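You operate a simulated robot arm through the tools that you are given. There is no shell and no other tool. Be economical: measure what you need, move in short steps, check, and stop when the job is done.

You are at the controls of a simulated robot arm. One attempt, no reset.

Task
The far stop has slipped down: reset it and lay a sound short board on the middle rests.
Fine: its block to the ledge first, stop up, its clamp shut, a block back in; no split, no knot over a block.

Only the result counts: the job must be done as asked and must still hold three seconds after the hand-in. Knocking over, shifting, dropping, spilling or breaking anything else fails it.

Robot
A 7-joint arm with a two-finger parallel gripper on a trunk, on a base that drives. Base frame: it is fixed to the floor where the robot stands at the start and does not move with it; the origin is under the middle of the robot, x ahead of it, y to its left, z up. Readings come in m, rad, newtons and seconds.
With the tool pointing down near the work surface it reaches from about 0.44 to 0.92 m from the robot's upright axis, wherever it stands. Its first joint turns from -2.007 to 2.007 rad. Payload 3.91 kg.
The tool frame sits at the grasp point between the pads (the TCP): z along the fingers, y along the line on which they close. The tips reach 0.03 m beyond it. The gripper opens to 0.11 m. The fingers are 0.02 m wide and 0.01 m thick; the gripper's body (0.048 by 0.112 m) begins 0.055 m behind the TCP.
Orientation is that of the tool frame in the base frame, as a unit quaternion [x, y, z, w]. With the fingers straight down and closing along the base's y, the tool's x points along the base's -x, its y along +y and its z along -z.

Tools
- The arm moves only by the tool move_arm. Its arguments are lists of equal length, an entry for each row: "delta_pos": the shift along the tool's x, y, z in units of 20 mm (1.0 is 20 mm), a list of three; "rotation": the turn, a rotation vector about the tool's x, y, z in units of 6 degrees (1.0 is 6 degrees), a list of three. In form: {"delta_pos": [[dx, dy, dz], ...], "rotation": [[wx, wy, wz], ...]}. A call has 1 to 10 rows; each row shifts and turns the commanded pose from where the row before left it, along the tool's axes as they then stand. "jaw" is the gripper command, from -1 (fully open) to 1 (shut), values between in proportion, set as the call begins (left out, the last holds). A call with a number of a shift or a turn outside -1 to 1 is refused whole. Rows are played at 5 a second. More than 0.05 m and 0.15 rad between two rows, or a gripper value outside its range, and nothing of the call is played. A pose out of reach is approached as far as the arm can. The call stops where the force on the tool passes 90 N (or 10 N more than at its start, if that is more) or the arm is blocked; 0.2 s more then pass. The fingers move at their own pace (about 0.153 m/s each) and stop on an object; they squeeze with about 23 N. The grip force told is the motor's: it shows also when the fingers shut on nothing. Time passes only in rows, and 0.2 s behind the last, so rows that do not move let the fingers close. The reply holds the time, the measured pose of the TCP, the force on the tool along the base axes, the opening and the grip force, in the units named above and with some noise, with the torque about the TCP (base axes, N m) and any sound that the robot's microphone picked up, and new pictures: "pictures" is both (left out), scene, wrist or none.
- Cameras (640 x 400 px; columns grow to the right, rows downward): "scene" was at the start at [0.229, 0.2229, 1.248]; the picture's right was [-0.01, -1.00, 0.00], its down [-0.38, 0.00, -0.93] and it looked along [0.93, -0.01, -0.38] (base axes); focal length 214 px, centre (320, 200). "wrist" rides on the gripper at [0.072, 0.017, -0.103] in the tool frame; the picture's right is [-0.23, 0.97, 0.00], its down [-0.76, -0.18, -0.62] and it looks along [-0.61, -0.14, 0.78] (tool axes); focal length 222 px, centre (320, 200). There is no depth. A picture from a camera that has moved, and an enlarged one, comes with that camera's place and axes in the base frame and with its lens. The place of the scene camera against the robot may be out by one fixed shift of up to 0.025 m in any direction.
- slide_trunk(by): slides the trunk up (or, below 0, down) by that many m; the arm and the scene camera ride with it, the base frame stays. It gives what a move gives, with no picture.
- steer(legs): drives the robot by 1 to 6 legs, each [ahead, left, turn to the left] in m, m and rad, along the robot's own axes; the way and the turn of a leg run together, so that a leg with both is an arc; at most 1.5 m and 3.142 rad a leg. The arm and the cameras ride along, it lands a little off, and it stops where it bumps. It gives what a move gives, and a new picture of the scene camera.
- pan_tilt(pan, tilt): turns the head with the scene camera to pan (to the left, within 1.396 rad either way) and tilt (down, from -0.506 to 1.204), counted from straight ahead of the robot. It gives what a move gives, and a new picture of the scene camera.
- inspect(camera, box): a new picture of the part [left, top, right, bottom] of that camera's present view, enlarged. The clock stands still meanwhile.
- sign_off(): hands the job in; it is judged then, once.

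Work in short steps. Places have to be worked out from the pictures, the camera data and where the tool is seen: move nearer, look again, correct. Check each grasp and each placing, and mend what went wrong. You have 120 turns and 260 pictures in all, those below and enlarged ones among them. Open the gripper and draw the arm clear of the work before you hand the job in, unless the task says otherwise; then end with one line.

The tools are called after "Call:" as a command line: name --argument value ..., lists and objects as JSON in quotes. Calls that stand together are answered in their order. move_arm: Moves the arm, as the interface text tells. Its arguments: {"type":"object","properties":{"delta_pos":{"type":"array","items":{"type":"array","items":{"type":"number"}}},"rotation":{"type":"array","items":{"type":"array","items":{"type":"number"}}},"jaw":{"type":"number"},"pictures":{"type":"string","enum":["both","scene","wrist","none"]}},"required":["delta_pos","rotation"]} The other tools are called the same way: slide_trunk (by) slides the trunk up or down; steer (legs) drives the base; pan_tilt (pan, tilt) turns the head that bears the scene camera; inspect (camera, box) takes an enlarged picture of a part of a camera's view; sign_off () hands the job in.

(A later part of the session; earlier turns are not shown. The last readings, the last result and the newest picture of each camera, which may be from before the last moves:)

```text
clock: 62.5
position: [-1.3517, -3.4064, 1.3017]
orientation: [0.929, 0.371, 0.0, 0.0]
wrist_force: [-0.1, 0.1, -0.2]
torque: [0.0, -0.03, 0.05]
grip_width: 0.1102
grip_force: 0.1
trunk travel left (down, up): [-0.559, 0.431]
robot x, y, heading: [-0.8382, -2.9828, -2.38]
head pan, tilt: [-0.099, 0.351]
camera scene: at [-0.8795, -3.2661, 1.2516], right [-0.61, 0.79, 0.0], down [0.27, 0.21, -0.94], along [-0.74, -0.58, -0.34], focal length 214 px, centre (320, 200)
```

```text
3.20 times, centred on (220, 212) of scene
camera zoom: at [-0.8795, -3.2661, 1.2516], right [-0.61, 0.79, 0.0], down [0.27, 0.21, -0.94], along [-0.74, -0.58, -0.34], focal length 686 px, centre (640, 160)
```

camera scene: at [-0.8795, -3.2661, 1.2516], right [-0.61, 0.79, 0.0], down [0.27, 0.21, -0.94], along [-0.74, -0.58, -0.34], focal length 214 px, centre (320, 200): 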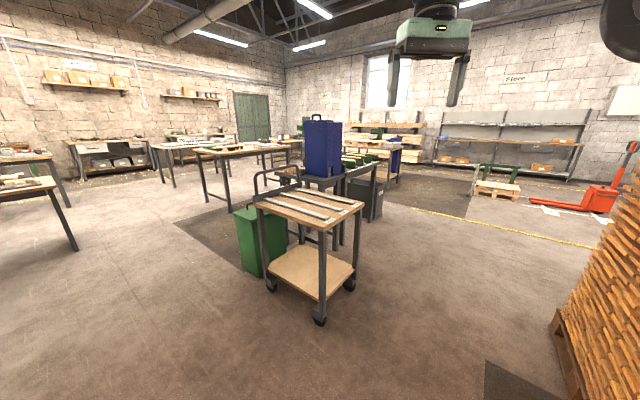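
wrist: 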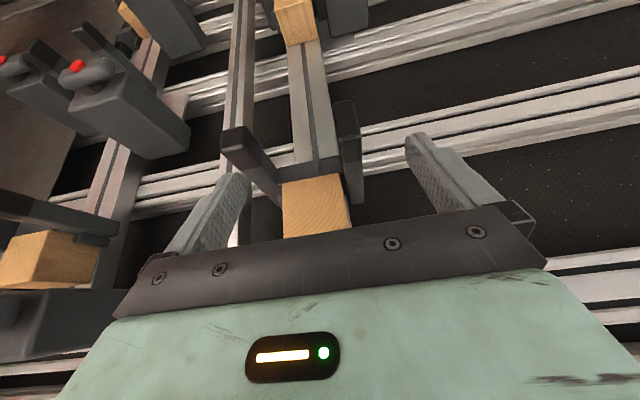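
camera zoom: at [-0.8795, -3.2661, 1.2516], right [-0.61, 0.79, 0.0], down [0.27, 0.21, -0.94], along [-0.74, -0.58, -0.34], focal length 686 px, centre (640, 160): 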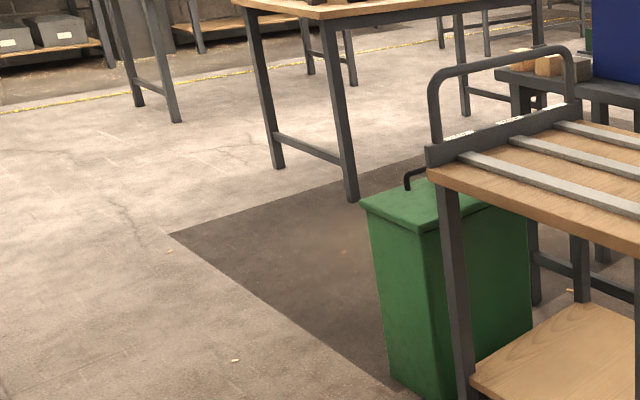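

This trolley (Thick/Notched/Thin) belongs to another station. The sloped cart of slats beside the console near our panel is the likelier board supply; I'll go back there.

Call:
steer --legs '[[0, 0, -2.33], [1.5, 0, 0], [1.5, 0, 0]]'

Call:
pan_tilt --pan -0.2 --tilt 0.35

Call:
inspect --camera "scene" --box '[220, 100, 540, 300]'

```text
clock: 82.5
position: [-0.8975, 0.6836, 1.3025]
orientation: [0.716, -0.698, 0.0, 0.0]
wrist_force: [0.3, 1.0, -0.6]
torque: [0.0, 0.0, -0.02]
grip_width: 0.1099
grip_force: 0.1
trunk travel left (down, up): [-0.559, 0.431]
robot x, y, heading: [-0.9257, 0.0141, 1.594]
head pan, tilt: [-0.099, 0.351]
camera scene: at [-1.1318, 0.2653, 1.2516], right [1.0, -0.07, 0.0], down [-0.03, -0.34, -0.94], along [0.07, 0.94, -0.34], focal length 214 px, centre (320, 200)
```

scene: 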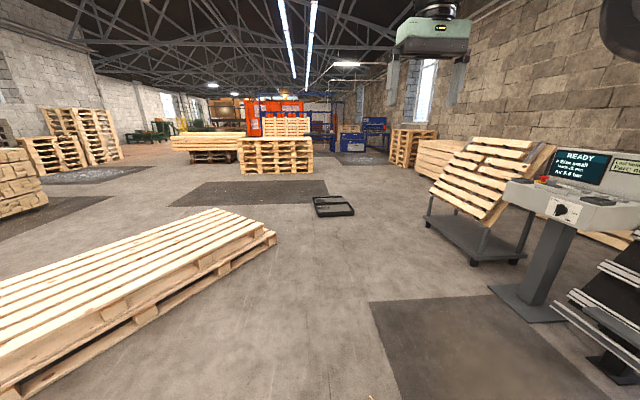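

```text
clock: 83.2
position: [-0.8974, 0.6836, 1.3023]
orientation: [0.717, -0.697, 0.0, 0.0]
wrist_force: [0.0, -0.4, 0.3]
torque: [-0.04, 0.03, 0.02]
grip_width: 0.11
grip_force: 0.0
trunk travel left (down, up): [-0.559, 0.431]
robot x, y, heading: [-0.9207, 0.0176, 1.602]
head pan, tilt: [-0.201, 0.351]
camera scene: at [-1.1225, 0.2642, 1.2516], right [0.98, -0.17, 0.0], down [-0.06, -0.34, -0.94], along [0.16, 0.93, -0.34], focal length 214 px, centre (320, 200)
```

scene: 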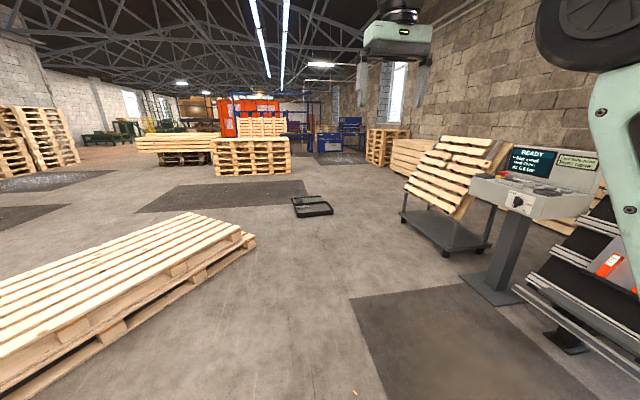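

```text
2.00 times, centred on (380, 200) of scene
camera zoom: at [-1.1225, 0.2642, 1.2516], right [0.98, -0.17, 0.0], down [-0.06, -0.34, -0.94], along [0.16, 0.93, -0.34], focal length 429 px, centre (200, 200)
```

zoom: 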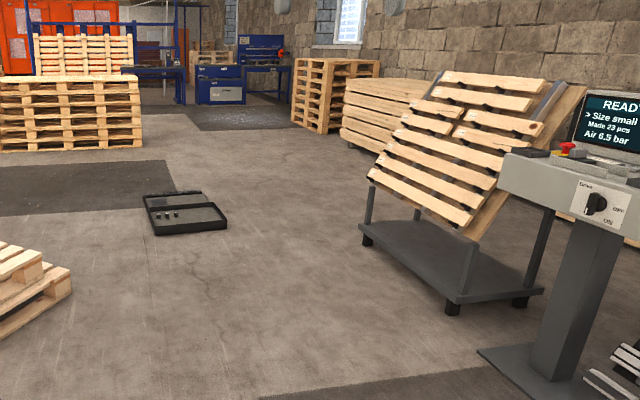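

The slats sit on a leaning board rack, with long boards and pairs of short ones. It's at about x 0.3–0.9, y 1.8–2.5; I'll drive in front of it and face it.

Call:
steer --legs '[[0, -0.2, 0], [1.5, 0, 0], [0.55, 0, 0], [0, 0, -1.6]]'

Call:
pan_tilt --pan 0.0 --tilt 0.4

Call:
inspect --camera "scene" --box '[160, 140, 480, 340]'

```text
clock: 98.5
position: [-0.119, 2.0317, 1.3022]
orientation: [0.002, 1.0, 0.0, 0.0]
wrist_force: [0.7, -0.3, -0.6]
torque: [0.03, -0.02, 0.0]
grip_width: 0.1098
grip_force: 0.0
trunk travel left (down, up): [-0.559, 0.431]
robot x, y, heading: [-0.7804, 2.0778, -0.005]
head pan, tilt: [-0.201, 0.351]
camera scene: at [-0.5551, 2.282, 1.2516], right [-0.2, -0.98, 0.0], down [-0.34, 0.07, -0.94], along [0.92, -0.19, -0.34], focal length 214 px, centre (320, 200)
```

scene: 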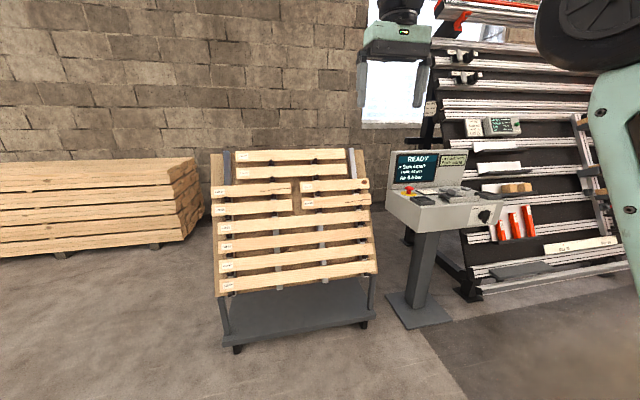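

```text
clock: 99.2
position: [-0.1178, 2.0311, 1.3022]
orientation: [0.001, 1.0, 0.0, 0.0]
wrist_force: [-0.7, 0.1, 0.6]
torque: [-0.02, 0.02, -0.01]
grip_width: 0.1098
grip_force: 0.0
trunk travel left (down, up): [-0.559, 0.431]
robot x, y, heading: [-0.7818, 2.0814, -0.002]
head pan, tilt: [0.0, 0.4]
camera scene: at [-0.5537, 2.3005, 1.2471], right [0.0, -1.0, 0.0], down [-0.39, 0.0, -0.92], along [0.92, 0.0, -0.39], focal length 214 px, centre (320, 200)
```

scene: 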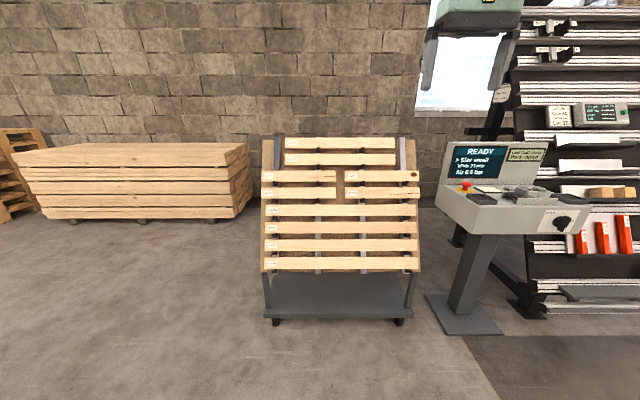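

```text
2.00 times, centred on (320, 240) of scene
camera zoom: at [-0.5537, 2.3005, 1.2471], right [0.0, -1.0, 0.0], down [-0.39, 0.0, -0.92], along [0.92, 0.0, -0.39], focal length 429 px, centre (320, 120)
```

zoom: 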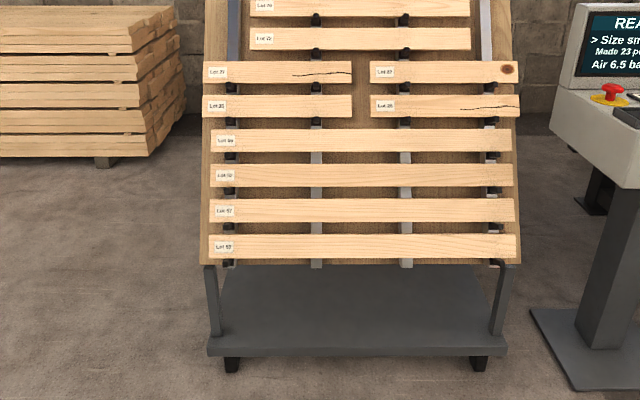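

This is the supply: four short boards (two split, one knotted at the end), each with lot labels. I'll read labels closely.

Call:
inspect --camera "scene" --box '[250, 130, 346, 190]'

Call:
inspect --camera "scene" --box '[334, 130, 430, 190]'

Call:
inspect --camera "scene" --box '[250, 175, 346, 235]'

Call:
inspect --camera "scene" --box '[334, 160, 430, 220]'

Call:
inspect --camera "scene" --box '[430, 130, 590, 240]'

```text
6.67 times, centred on (298, 160) of scene
camera zoom: at [-0.5537, 2.3005, 1.2471], right [0.0, -1.0, 0.0], down [-0.39, 0.0, -0.92], along [0.92, 0.0, -0.39], focal length 1430 px, centre (467, 467)
```

zoom: 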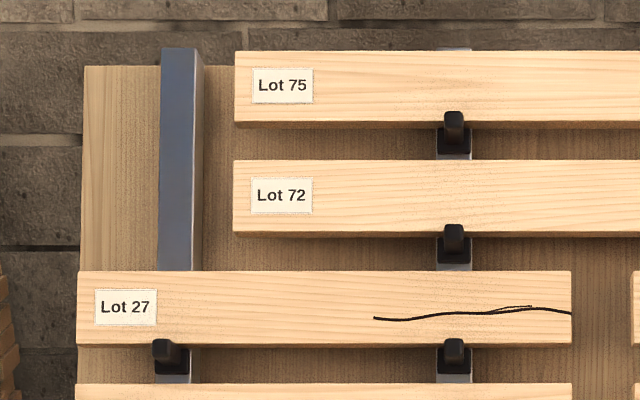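

```text
6.67 times, centred on (382, 160) of scene
camera zoom: at [-0.5537, 2.3005, 1.2471], right [0.0, -1.0, 0.0], down [-0.39, 0.0, -0.92], along [0.92, 0.0, -0.39], focal length 1430 px, centre (-93, 467)
```

zoom: 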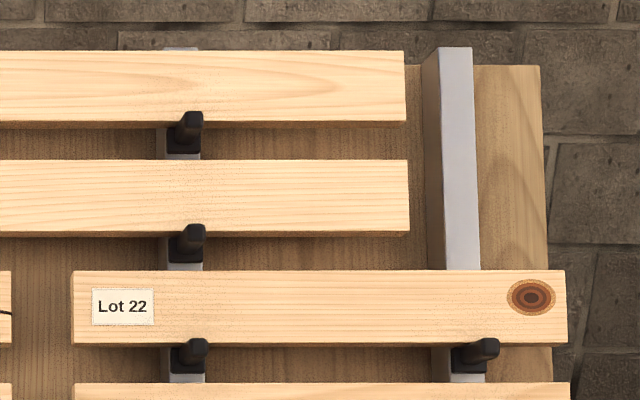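

```text
6.67 times, centred on (298, 205) of scene
camera zoom: at [-0.5537, 2.3005, 1.2471], right [0.0, -1.0, 0.0], down [-0.39, 0.0, -0.92], along [0.92, 0.0, -0.39], focal length 1430 px, centre (467, 167)
```

zoom: 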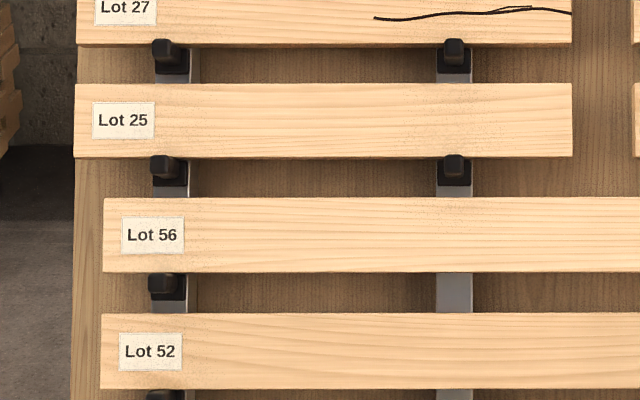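

```text
6.67 times, centred on (382, 190) of scene
camera zoom: at [-0.5537, 2.3005, 1.2471], right [0.0, -1.0, 0.0], down [-0.39, 0.0, -0.92], along [0.92, 0.0, -0.39], focal length 1430 px, centre (-93, 267)
```

zoom: 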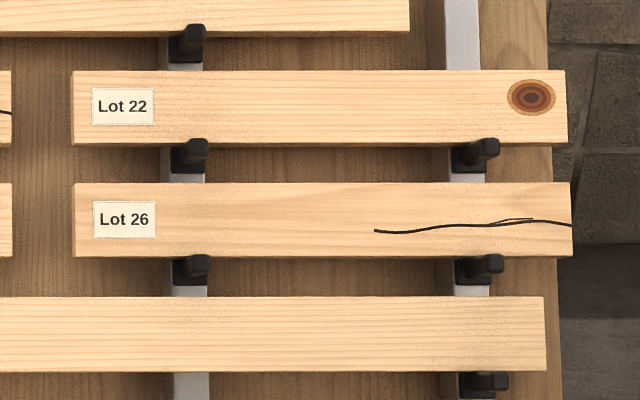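

```text
3.64 times, centred on (510, 185) of scene
camera zoom: at [-0.5537, 2.3005, 1.2471], right [0.0, -1.0, 0.0], down [-0.39, 0.0, -0.92], along [0.92, 0.0, -0.39], focal length 780 px, centre (-371, 254)
```

zoom: 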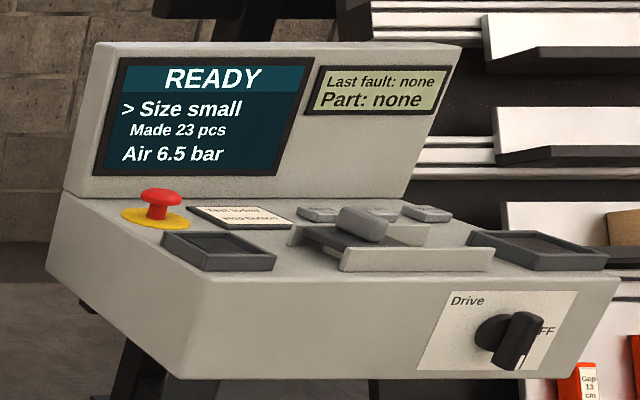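

Lot 25 is the clean short board; 26 and 27 are split, 22 (slip's lot) has a knot 3 cm from its end. Whether that knot would fall on a block needs the jig geometry, so I'll go back and study the columns.

Call:
steer --legs '[[0, -1.5, 0], [0, -1.05, 0], [0.55, 0, 0]]'

Call:
pan_tilt --pan 0.0 --tilt 0.5

Call:
inspect --camera "scene" --box '[200, 60, 520, 260]'

```text
clock: 114.4
position: [0.4283, -0.5219, 1.3024]
orientation: [0.001, 1.0, 0.0, 0.0]
wrist_force: [0.7, 0.1, -0.2]
torque: [-0.02, -0.01, 0.01]
grip_width: 0.1098
grip_force: 0.1
trunk travel left (down, up): [-0.559, 0.431]
robot x, y, heading: [-0.2354, -0.4791, 0.001]
head pan, tilt: [0.0, 0.4]
camera scene: at [-0.007, -0.254, 1.2471], right [0.0, -1.0, 0.0], down [-0.39, 0.0, -0.92], along [0.92, 0.0, -0.39], focal length 214 px, centre (320, 200)
```

scene: 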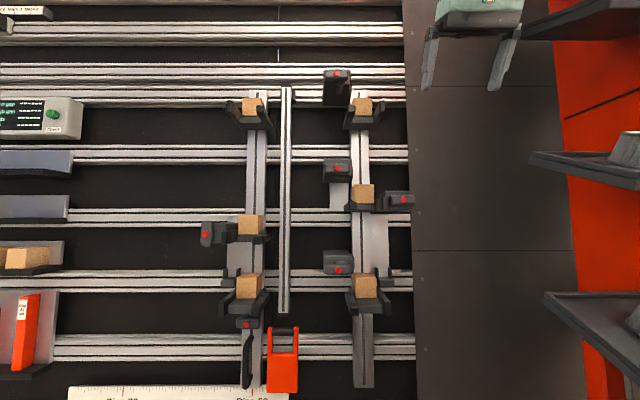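

```text
clock: 115.1
position: [0.4289, -0.5229, 1.3019]
orientation: [0.002, 1.0, 0.0, 0.0]
wrist_force: [-0.1, 0.1, -0.2]
torque: [0.03, -0.01, 0.01]
grip_width: 0.1099
grip_force: 0.0
trunk travel left (down, up): [-0.559, 0.431]
robot x, y, heading: [-0.2358, -0.477, -0.001]
head pan, tilt: [0.0, 0.499]
camera scene: at [-0.0087, -0.254, 1.238], right [0.0, -1.0, 0.0], down [-0.48, 0.0, -0.88], along [0.88, 0.0, -0.48], focal length 214 px, centre (320, 200)
```

scene: 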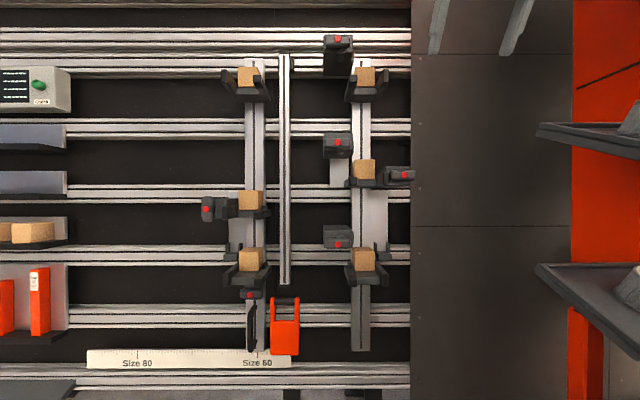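

```text
2.00 times, centred on (360, 160) of scene
camera zoom: at [-0.0087, -0.254, 1.238], right [0.0, -1.0, 0.0], down [-0.48, 0.0, -0.88], along [0.88, 0.0, -0.48], focal length 429 px, centre (240, 280)
```

zoom: 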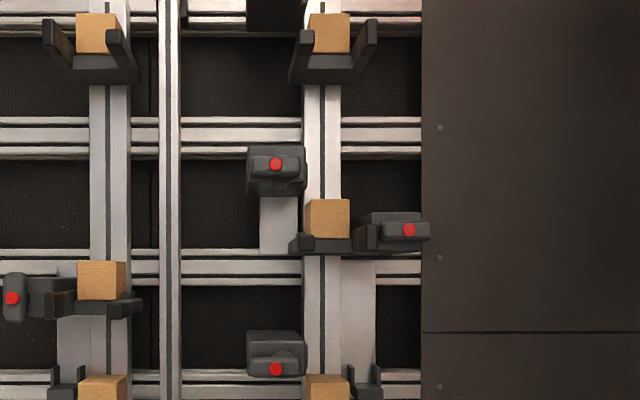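

Clear frontal view. The left mid stop sits lower than the right one. Zooming in on each element.

Call:
inspect --camera "scene" --box '[190, 160, 310, 235]'

Call:
inspect --camera "scene" --box '[310, 125, 430, 200]'

Call:
inspect --camera "scene" --box '[190, 230, 310, 305]'

Call:
inspect --camera "scene" --box '[310, 215, 430, 290]'

Call:
inspect --camera "scene" --box '[80, 300, 320, 400]'

Call:
inspect --camera "scene" --box '[190, 30, 430, 130]'

```text
5.33 times, centred on (250, 198) of scene
camera zoom: at [-0.0087, -0.254, 1.238], right [0.0, -1.0, 0.0], down [-0.48, 0.0, -0.88], along [0.88, 0.0, -0.48], focal length 1144 px, centre (693, 213)
```

zoom: 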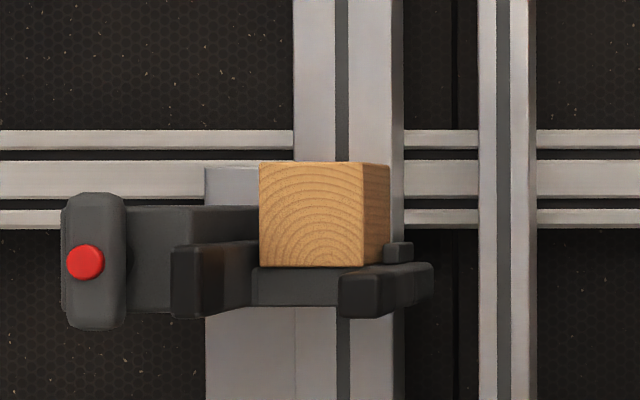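

```text
5.33 times, centred on (370, 162) of scene
camera zoom: at [-0.0087, -0.254, 1.238], right [0.0, -1.0, 0.0], down [-0.48, 0.0, -0.88], along [0.88, 0.0, -0.48], focal length 1144 px, centre (53, 400)
```

zoom: 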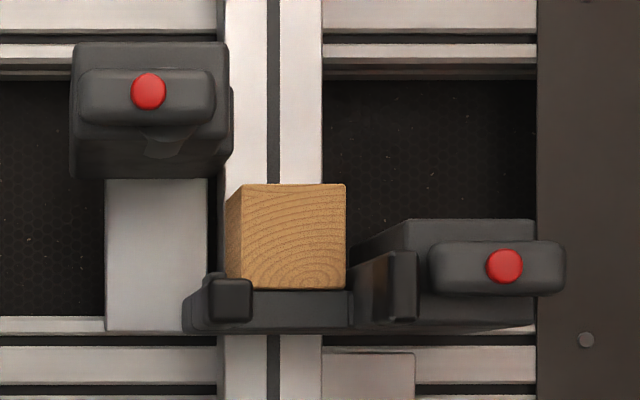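

```text
5.33 times, centred on (250, 268) of scene
camera zoom: at [-0.0087, -0.254, 1.238], right [0.0, -1.0, 0.0], down [-0.48, 0.0, -0.88], along [0.88, 0.0, -0.48], focal length 1144 px, centre (693, -160)
```

zoom: 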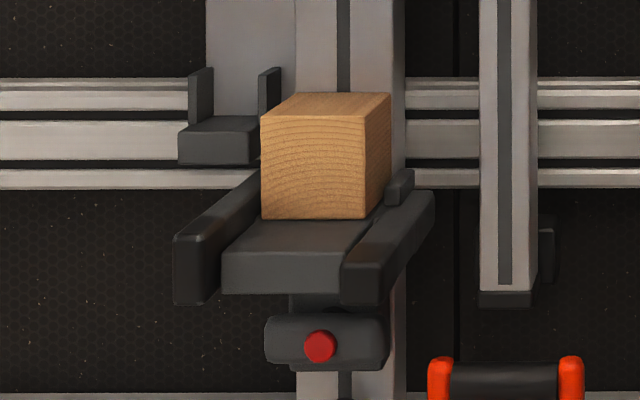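

```text
5.33 times, centred on (370, 252) of scene
camera zoom: at [-0.0087, -0.254, 1.238], right [0.0, -1.0, 0.0], down [-0.48, 0.0, -0.88], along [0.88, 0.0, -0.48], focal length 1144 px, centre (53, -80)
```

zoom: 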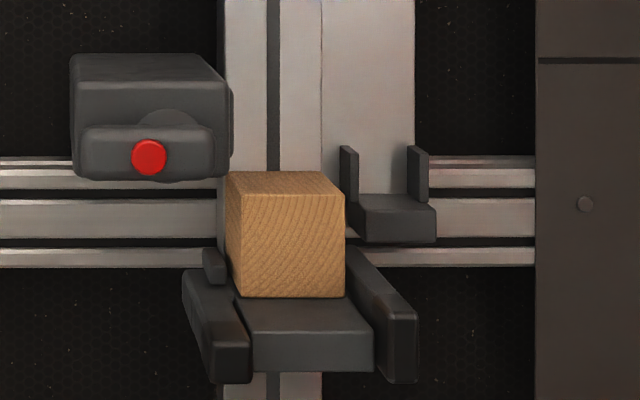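

```text
2.67 times, centred on (200, 350) of scene
camera zoom: at [-0.0087, -0.254, 1.238], right [0.0, -1.0, 0.0], down [-0.48, 0.0, -0.88], along [0.88, 0.0, -0.48], focal length 572 px, centre (640, -200)
```

zoom: 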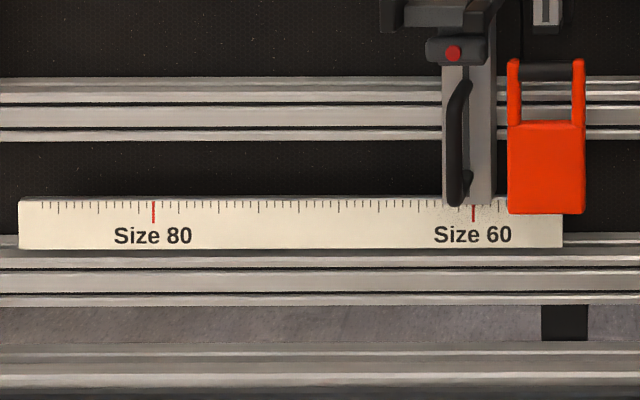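

```text
2.67 times, centred on (310, 80) of scene
camera zoom: at [-0.0087, -0.254, 1.238], right [0.0, -1.0, 0.0], down [-0.48, 0.0, -0.88], along [0.88, 0.0, -0.48], focal length 572 px, centre (347, 520)
```

zoom: 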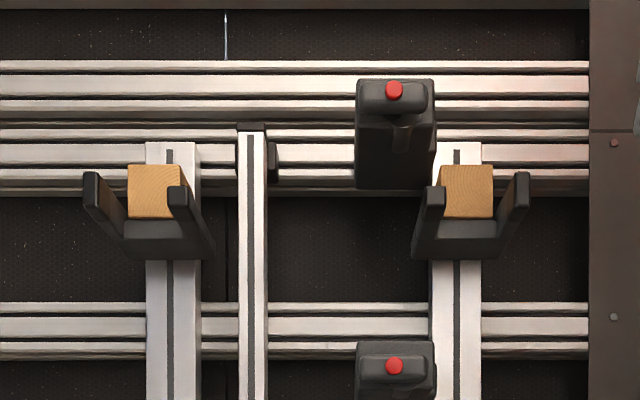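

Layout is clear now: leaning panel (tilt ≈ 28°), left‑column middle stop is ~9 cm low with its lever vertical (open), the right one is at the middle with lever horizontal (shut). I'll drive left in front of it and turn the tool to face the panel normal.

Call:
steer --legs '[[-0.03, 0.47, 0]]'

Call:
move_arm --delta_pos '[[0, 0, 0], [0, 0, 0], [0, 0, 0], [0, 0, 0], [0, 0, 0], [0, 0, 0], [0, 0, 0], [0, 0, 0], [0, 0, 0], [0, 0, 0]]' --rotation '[[0, -1, 0], [0, -1, 0], [0, -1, 0], [0, -1, 0], [0, -1, 0], [0, -1, 0], [0, -1, 0], [0, -1, 0], [0, -1, 0], [0, -1, 0]]' --pictures "both"

```text
clock: 117.9
position: [0.3985, -0.0506, 1.3013]
orientation: [0.0, 1.0, 0.0, -0.001]
wrist_force: [1.5, 0.0, 0.1]
torque: [-0.04, 0.0, 0.03]
grip_width: 0.11
grip_force: 0.0
trunk travel left (down, up): [-0.559, 0.431]
robot x, y, heading: [-0.2677, -0.0045, -0.006]
head pan, tilt: [0.0, 0.499]
camera scene: at [-0.0385, 0.2168, 1.2379], right [0.0, -1.0, 0.0], down [-0.48, 0.0, -0.88], along [0.88, 0.0, -0.48], focal length 214 px, centre (320, 200)
```

scene: 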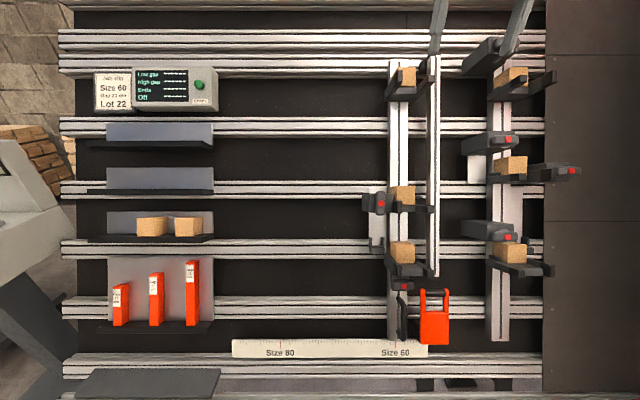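

```text
clock: 120.1
position: [0.3986, -0.0509, 1.3018]
orientation: [0.0, 0.866, -0.001, 0.501]
wrist_force: [0.6, 0.0, 0.7]
torque: [0.03, 0.01, 0.0]
grip_width: 0.1097
grip_force: 0.0
trunk travel left (down, up): [-0.559, 0.431]
robot x, y, heading: [-0.2631, -0.0058, -0.002]
head pan, tilt: [0.0, 0.499]
camera scene: at [-0.0385, 0.2167, 1.2379], right [0.0, -1.0, 0.0], down [-0.48, 0.0, -0.88], along [0.88, 0.0, -0.48], focal length 214 px, centre (320, 200)
camera wrist: at [0.2742, -0.0344, 1.2903], right [0.11, 0.97, 0.2], down [-0.16, -0.18, 0.97], along [0.98, -0.14, 0.14], focal length 222 px, centre (320, 200)
```

scene: 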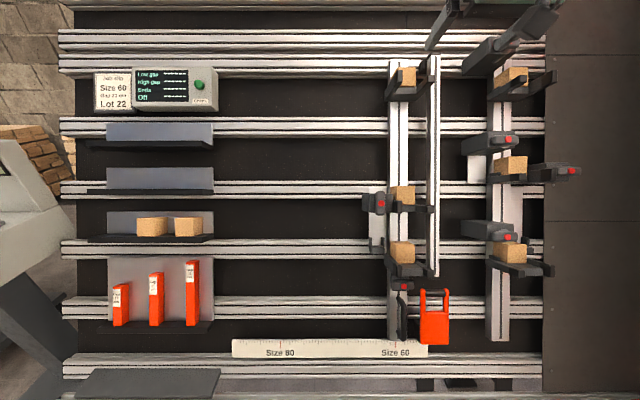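
wrist: 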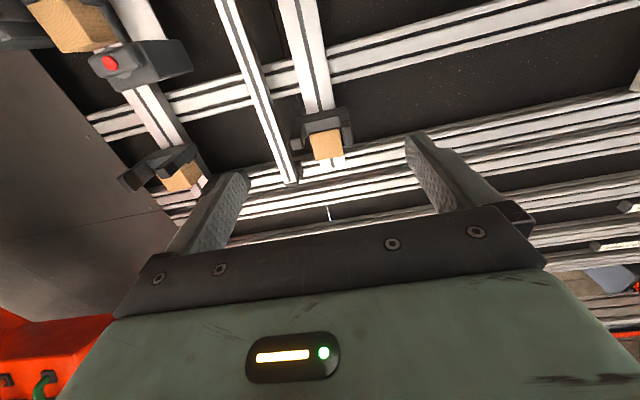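

Block, stops and ledge geometry agree between views. I'll finish the tilt to 62° and slide the tool down in front of the left mid stop at a safe stand-off.

Call:
move_arm --delta_pos '[[0, 0, 0], [1, 0, 0.5], [1, 0, 0.5], [1, 0, 0.5], [1, 0, 0.5], [1, 0, 0.5], [1, 0, 0.5], [1, 0, 0], [1, 0, 0], [1, 0, 0]]' --rotation '[[0, -0.37, 0], [0, 0, 0], [0, 0, 0], [0, 0, 0], [0, 0, 0], [0, 0, 0], [0, 0, 0], [0, 0, 0], [0, 0, 0], [0, 0, 0]]'

Call:
move_arm --delta_pos '[[1, 0, 0], [1, 0, 0], [0.5, 0, 0]]' --rotation '[[0, 0, 0], [0, 0, 0], [0, 0, 0]]'

```text
clock: 122.3
position: [0.3783, -0.0518, 1.1307]
orientation: [0.003, 0.857, -0.004, 0.515]
wrist_force: [0.0, -0.3, 0.0]
torque: [0.01, -0.02, -0.01]
grip_width: 0.1103
grip_force: 0.1
out of reach, approached as far as the arm can: row 9, 10
trunk travel left (down, up): [-0.559, 0.431]
robot x, y, heading: [-0.2681, -0.0086, 0.001]
head pan, tilt: [0.0, 0.499]
camera scene: at [-0.0381, 0.217, 1.2377], right [0.0, -1.0, 0.0], down [-0.48, 0.0, -0.88], along [0.88, 0.0, -0.48], focal length 214 px, centre (320, 200)
camera wrist: at [0.2531, -0.0352, 1.115], right [0.11, 0.97, 0.2], down [-0.19, -0.17, 0.97], along [0.97, -0.15, 0.17], focal length 222 px, centre (320, 200)
```

scene: 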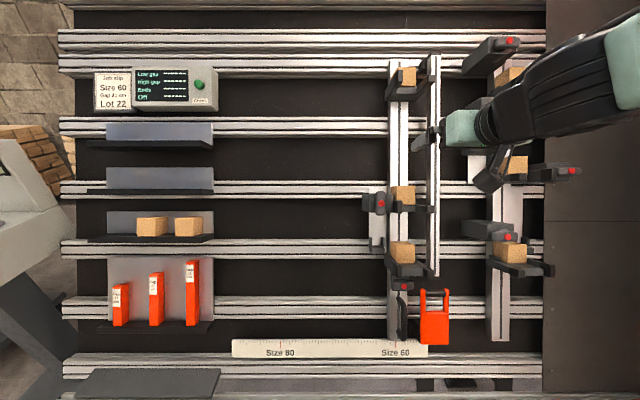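
wrist: 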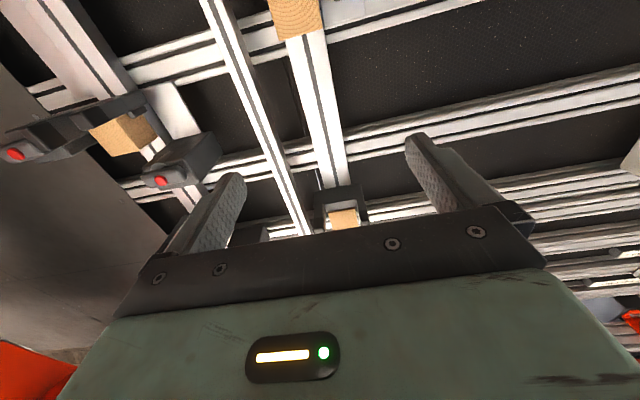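

```text
clock: 123.1
position: [0.3547, -0.0525, 1.0864]
orientation: [0.0, 0.856, 0.0, 0.517]
wrist_force: [-0.8, -0.3, -0.2]
torque: [0.0, 0.01, 0.03]
grip_width: 0.1101
grip_force: 0.1
trunk travel left (down, up): [-0.559, 0.431]
robot x, y, heading: [-0.2626, -0.0054, 0.0]
head pan, tilt: [0.0, 0.499]
camera scene: at [-0.0386, 0.2168, 1.238], right [0.0, -1.0, 0.0], down [-0.48, 0.0, -0.88], along [0.88, 0.0, -0.48], focal length 214 px, centre (320, 200)
camera wrist: at [0.2299, -0.0361, 1.0706], right [0.11, 0.97, 0.2], down [-0.2, -0.18, 0.96], along [0.97, -0.14, 0.17], focal length 222 px, centre (320, 200)
```

scene: 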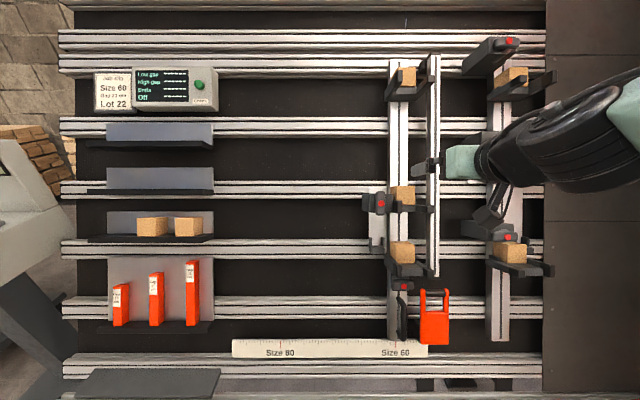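
wrist: 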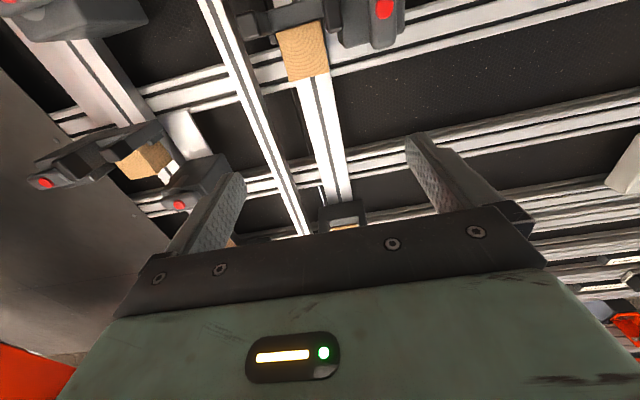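

I'll zoom on the gripper in the scene view to calibrate the camera shift.

Call:
inspect --camera "scene" --box '[360, 120, 520, 220]'

```text
4.00 times, centred on (440, 170) of scene
camera zoom: at [-0.0386, 0.2168, 1.238], right [0.0, -1.0, 0.0], down [-0.48, 0.0, -0.88], along [0.88, 0.0, -0.48], focal length 858 px, centre (-160, 320)
```

zoom: 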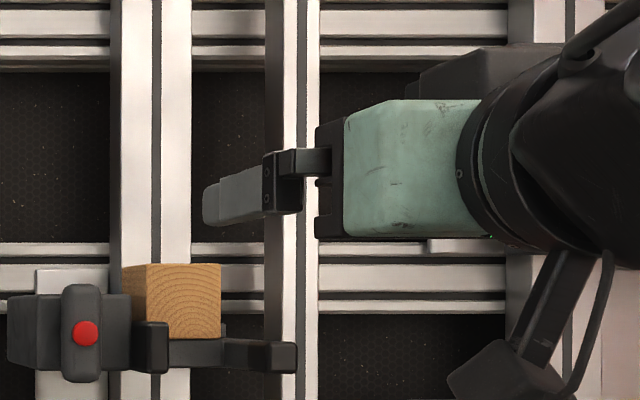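

Camera shift is about −14 mm in y. The wrist view puts the block at y ≈ −0.06. I'll close in to a stand-off and look again.

Call:
move_arm --delta_pos '[[1, -0.4, 1], [0.7, 0, 1], [0, 0, 1], [0, 0, 1], [0, 0, 1]]' --rotation '[[0, 0, 0], [0, 0, 0], [0, 0, 0], [0, 0, 0], [0, 0, 0]]'

Call:
inspect --camera "scene" --box '[360, 120, 520, 220]'

```text
clock: 124.3
position: [0.4266, -0.0617, 1.0094]
orientation: [0.0, 0.856, 0.0, 0.516]
wrist_force: [-0.5, -0.6, 0.2]
torque: [0.0, -0.03, -0.01]
grip_width: 0.11
grip_force: 0.0
trunk travel left (down, up): [-0.559, 0.431]
robot x, y, heading: [-0.2632, -0.007, -0.002]
head pan, tilt: [0.0, 0.499]
camera scene: at [-0.0388, 0.2167, 1.238], right [0.0, -1.0, 0.0], down [-0.48, 0.0, -0.88], along [0.88, 0.0, -0.48], focal length 214 px, centre (320, 200)
camera wrist: at [0.3019, -0.0448, 0.9938], right [0.11, 0.97, 0.2], down [-0.2, -0.18, 0.96], along [0.97, -0.14, 0.17], focal length 222 px, centre (320, 200)
```

scene: 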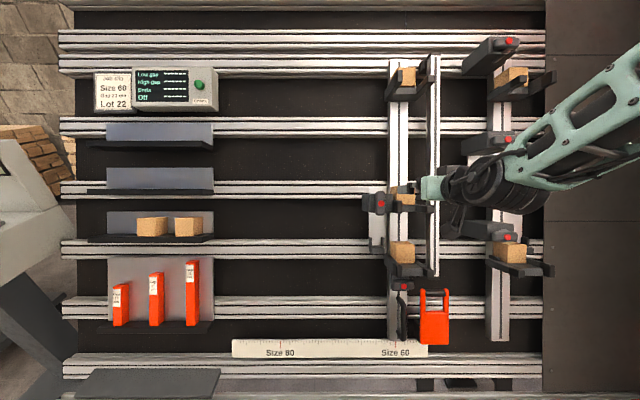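
wrist: 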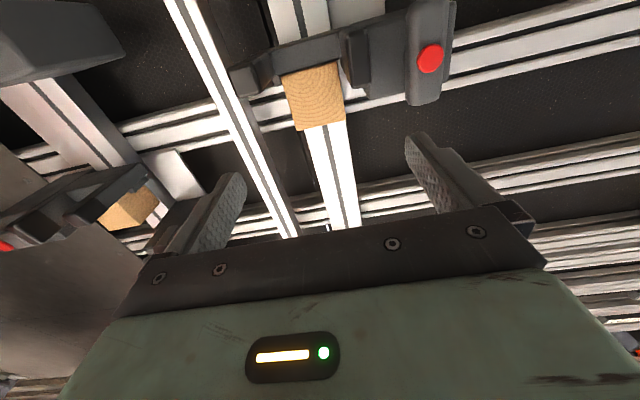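

```text
4.00 times, centred on (440, 170) of scene
camera zoom: at [-0.0388, 0.2167, 1.238], right [0.0, -1.0, 0.0], down [-0.48, 0.0, -0.88], along [0.88, 0.0, -0.48], focal length 858 px, centre (-160, 320)
```

zoom: 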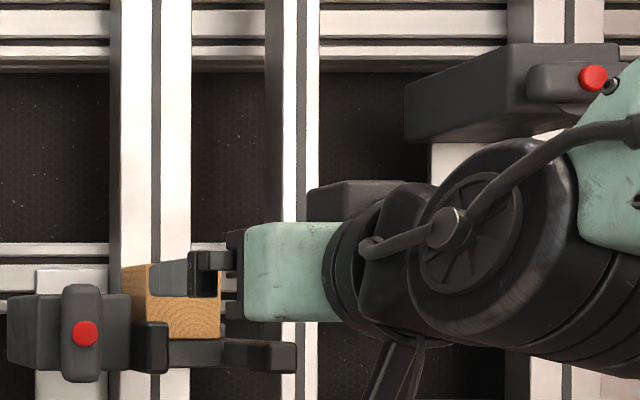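

Aligned with the block (y −0.061, upper half). I'll narrow the jaws to ~80 mm to clear the clamp and advance.

Call:
move_arm --delta_pos '[[-0.15, 0, 0], [0, 0, 0], [0, 0, 1], [0, 0, 1], [0, 0, 1], [0, 0, 1]]' --rotation '[[0, 0, 0], [0, 0, 0], [0, 0, 0], [0, 0, 0], [0, 0, 0], [0, 0, 0]]' --jaw -0.45

Call:
inspect --camera "scene" --box '[360, 150, 480, 225]'

```text
clock: 125.7
position: [0.4983, -0.0622, 0.9756]
orientation: [0.001, 0.856, -0.001, 0.518]
wrist_force: [-0.5, -0.1, 0.3]
torque: [0.01, -0.01, 0.0]
grip_width: 0.0799
grip_force: 0.0
trunk travel left (down, up): [-0.559, 0.431]
robot x, y, heading: [-0.2621, -0.0056, 0.005]
head pan, tilt: [0.0, 0.499]
camera scene: at [-0.0388, 0.2168, 1.238], right [0.0, -1.0, 0.0], down [-0.48, 0.0, -0.88], along [0.88, 0.0, -0.48], focal length 214 px, centre (320, 200)
camera wrist: at [0.3744, -0.0448, 0.9596], right [0.11, 0.97, 0.2], down [-0.2, -0.18, 0.96], along [0.97, -0.14, 0.17], focal length 222 px, centre (320, 200)
```

scene: 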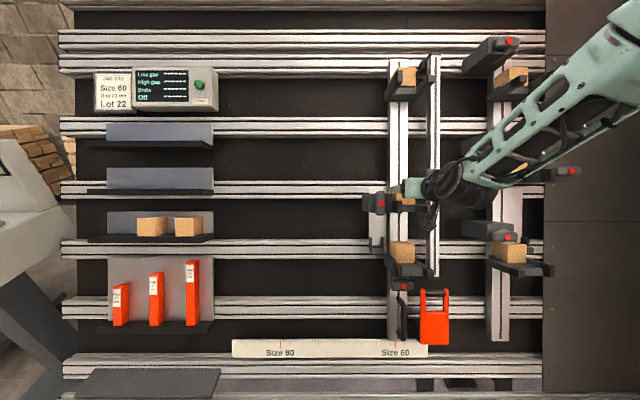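
wrist: 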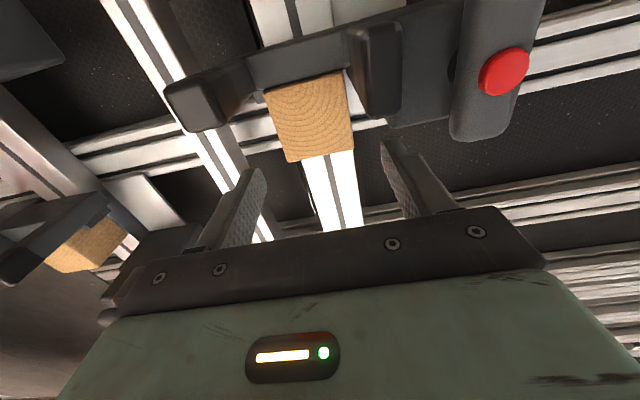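

```text
5.33 times, centred on (420, 188) of scene
camera zoom: at [-0.0388, 0.2168, 1.238], right [0.0, -1.0, 0.0], down [-0.48, 0.0, -0.88], along [0.88, 0.0, -0.48], focal length 1144 px, centre (-213, 267)
```

zoom: 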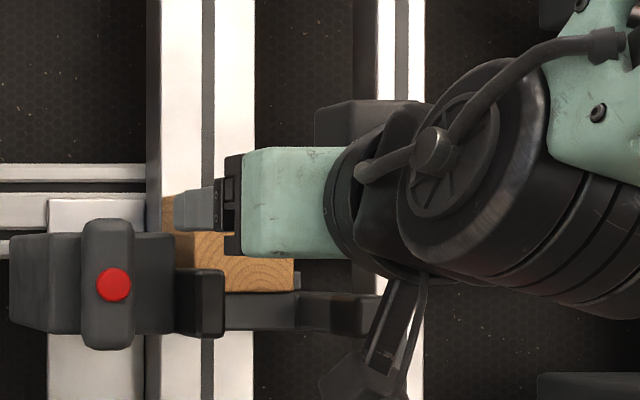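

Good line-up. Advance the last 60 mm and close on the block.

Call:
move_arm --delta_pos '[[0, -0.1, 1], [0, 0, 1], [0, 0, 1]]' --rotation '[[0, 0, 0], [0, 0, 0], [0, 0, 0]]'

Call:
move_arm --delta_pos '[[0, 0, 0], [0, 0, 0], [0, 0, 0]]' --rotation '[[0, 0, 0], [0, 0, 0], [0, 0, 0]]' --jaw 1

```text
clock: 126.5
position: [0.5522, -0.0639, 0.9479]
orientation: [0.0, 0.856, 0.0, 0.518]
wrist_force: [0.6, -2.2, 2.6]
torque: [0.12, 0.07, -0.02]
grip_width: 0.0794
grip_force: 0.1
trunk travel left (down, up): [-0.559, 0.431]
robot x, y, heading: [-0.2635, -0.0051, 0.005]
head pan, tilt: [0.0, 0.499]
camera scene: at [-0.0386, 0.2168, 1.238], right [0.0, -1.0, 0.0], down [-0.48, 0.0, -0.88], along [0.88, 0.0, -0.48], focal length 214 px, centre (320, 200)
camera wrist: at [0.4277, -0.0474, 0.9319], right [0.11, 0.97, 0.2], down [-0.2, -0.18, 0.96], along [0.97, -0.14, 0.17], focal length 222 px, centre (320, 200)
```

scene: 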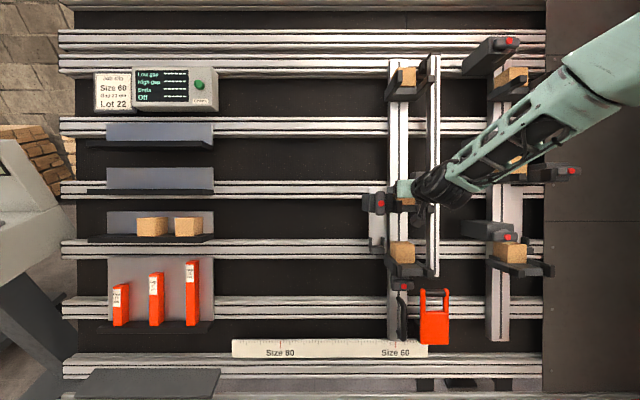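
wrist: 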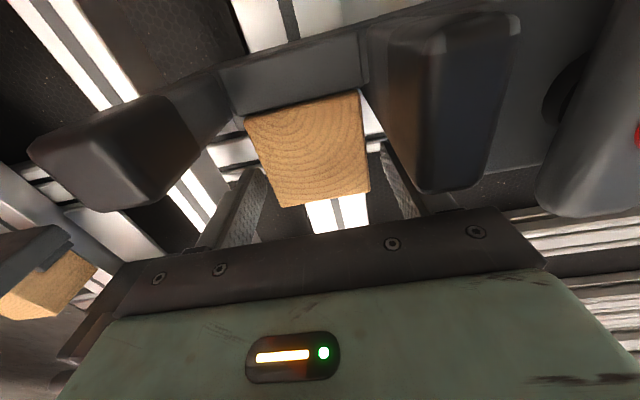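

```text
clock: 127.3
position: [0.5518, -0.0646, 0.947]
orientation: [0.001, 0.856, -0.001, 0.518]
wrist_force: [1.4, 0.3, -0.3]
torque: [0.02, -0.05, -0.07]
grip_width: 0.0577
grip_force: 22.9
trunk travel left (down, up): [-0.559, 0.431]
robot x, y, heading: [-0.2659, -0.0057, 0.0]
head pan, tilt: [0.0, 0.499]
camera scene: at [-0.0385, 0.2167, 1.2379], right [0.0, -1.0, 0.0], down [-0.48, 0.0, -0.88], along [0.88, 0.0, -0.48], focal length 214 px, centre (320, 200)
camera wrist: at [0.4274, -0.0472, 0.9318], right [0.11, 0.97, 0.2], down [-0.2, -0.18, 0.96], along [0.97, -0.14, 0.17], focal length 222 px, centre (320, 200)
```

scene: 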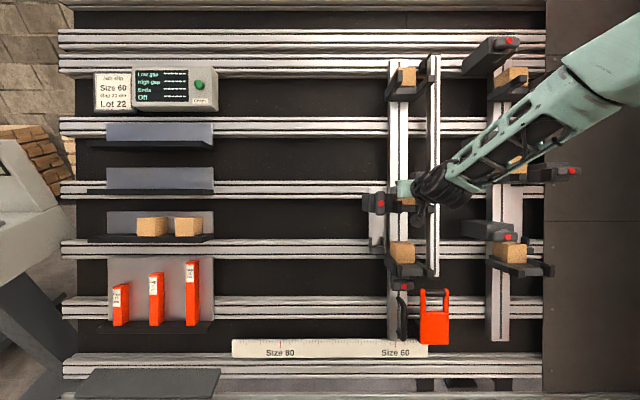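
wrist: 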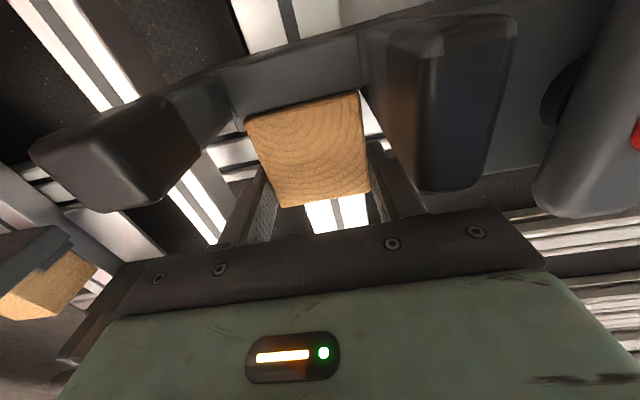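

Gripped (57.7 mm). Lift slightly and draw it straight out.

Call:
move_arm --delta_pos '[[-0.3, 0, 0], [-0.2, 0, -0.5], [0, 0, -1], [0, 0, -1], [0, 0, -1], [0, 0, -1], [0, 0, -1]]' --rotation '[[0, 0, 0], [0, 0, 0], [0, 0, 0], [0, 0, 0], [0, 0, 0], [0, 0, 0], [0, 0, 0]]'

Call:
inspect --camera "scene" --box '[70, 180, 230, 280]'

```text
clock: 128.9
position: [0.4593, -0.064, 1.0077]
orientation: [0.001, 0.856, -0.001, 0.518]
wrist_force: [-0.6, -0.1, 0.3]
torque: [-0.03, 0.04, 0.02]
grip_width: 0.0
grip_force: 23.6
trunk travel left (down, up): [-0.559, 0.431]
robot x, y, heading: [-0.2663, -0.0047, 0.003]
head pan, tilt: [0.0, 0.499]
camera scene: at [-0.0383, 0.2167, 1.2379], right [0.0, -1.0, 0.0], down [-0.48, 0.0, -0.88], along [0.88, 0.0, -0.48], focal length 214 px, centre (320, 200)
camera wrist: at [0.3345, -0.0472, 0.992], right [0.11, 0.97, 0.2], down [-0.2, -0.18, 0.96], along [0.97, -0.14, 0.17], focal length 222 px, centre (320, 200)
```

scene: 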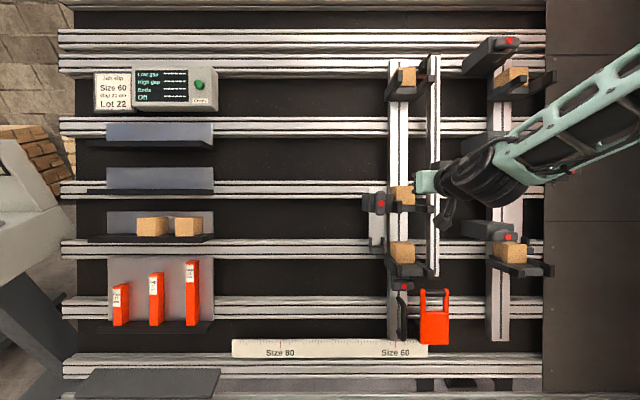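
wrist: 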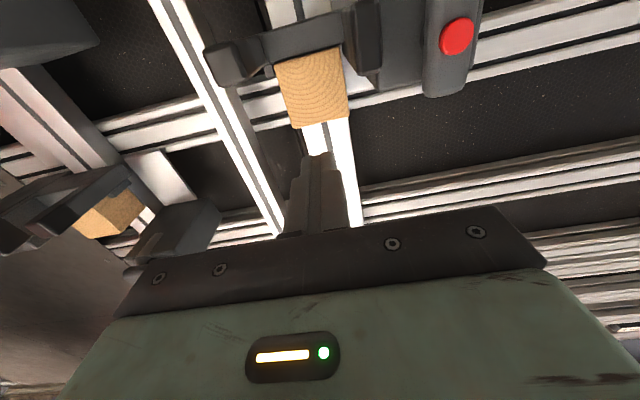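

```text
4.00 times, centred on (150, 230) of scene
camera zoom: at [-0.0383, 0.2167, 1.2379], right [0.0, -1.0, 0.0], down [-0.48, 0.0, -0.88], along [0.88, 0.0, -0.48], focal length 858 px, centre (1000, 80)
```

zoom: 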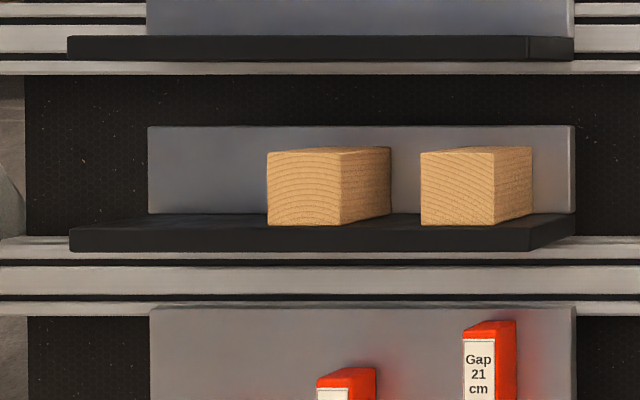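

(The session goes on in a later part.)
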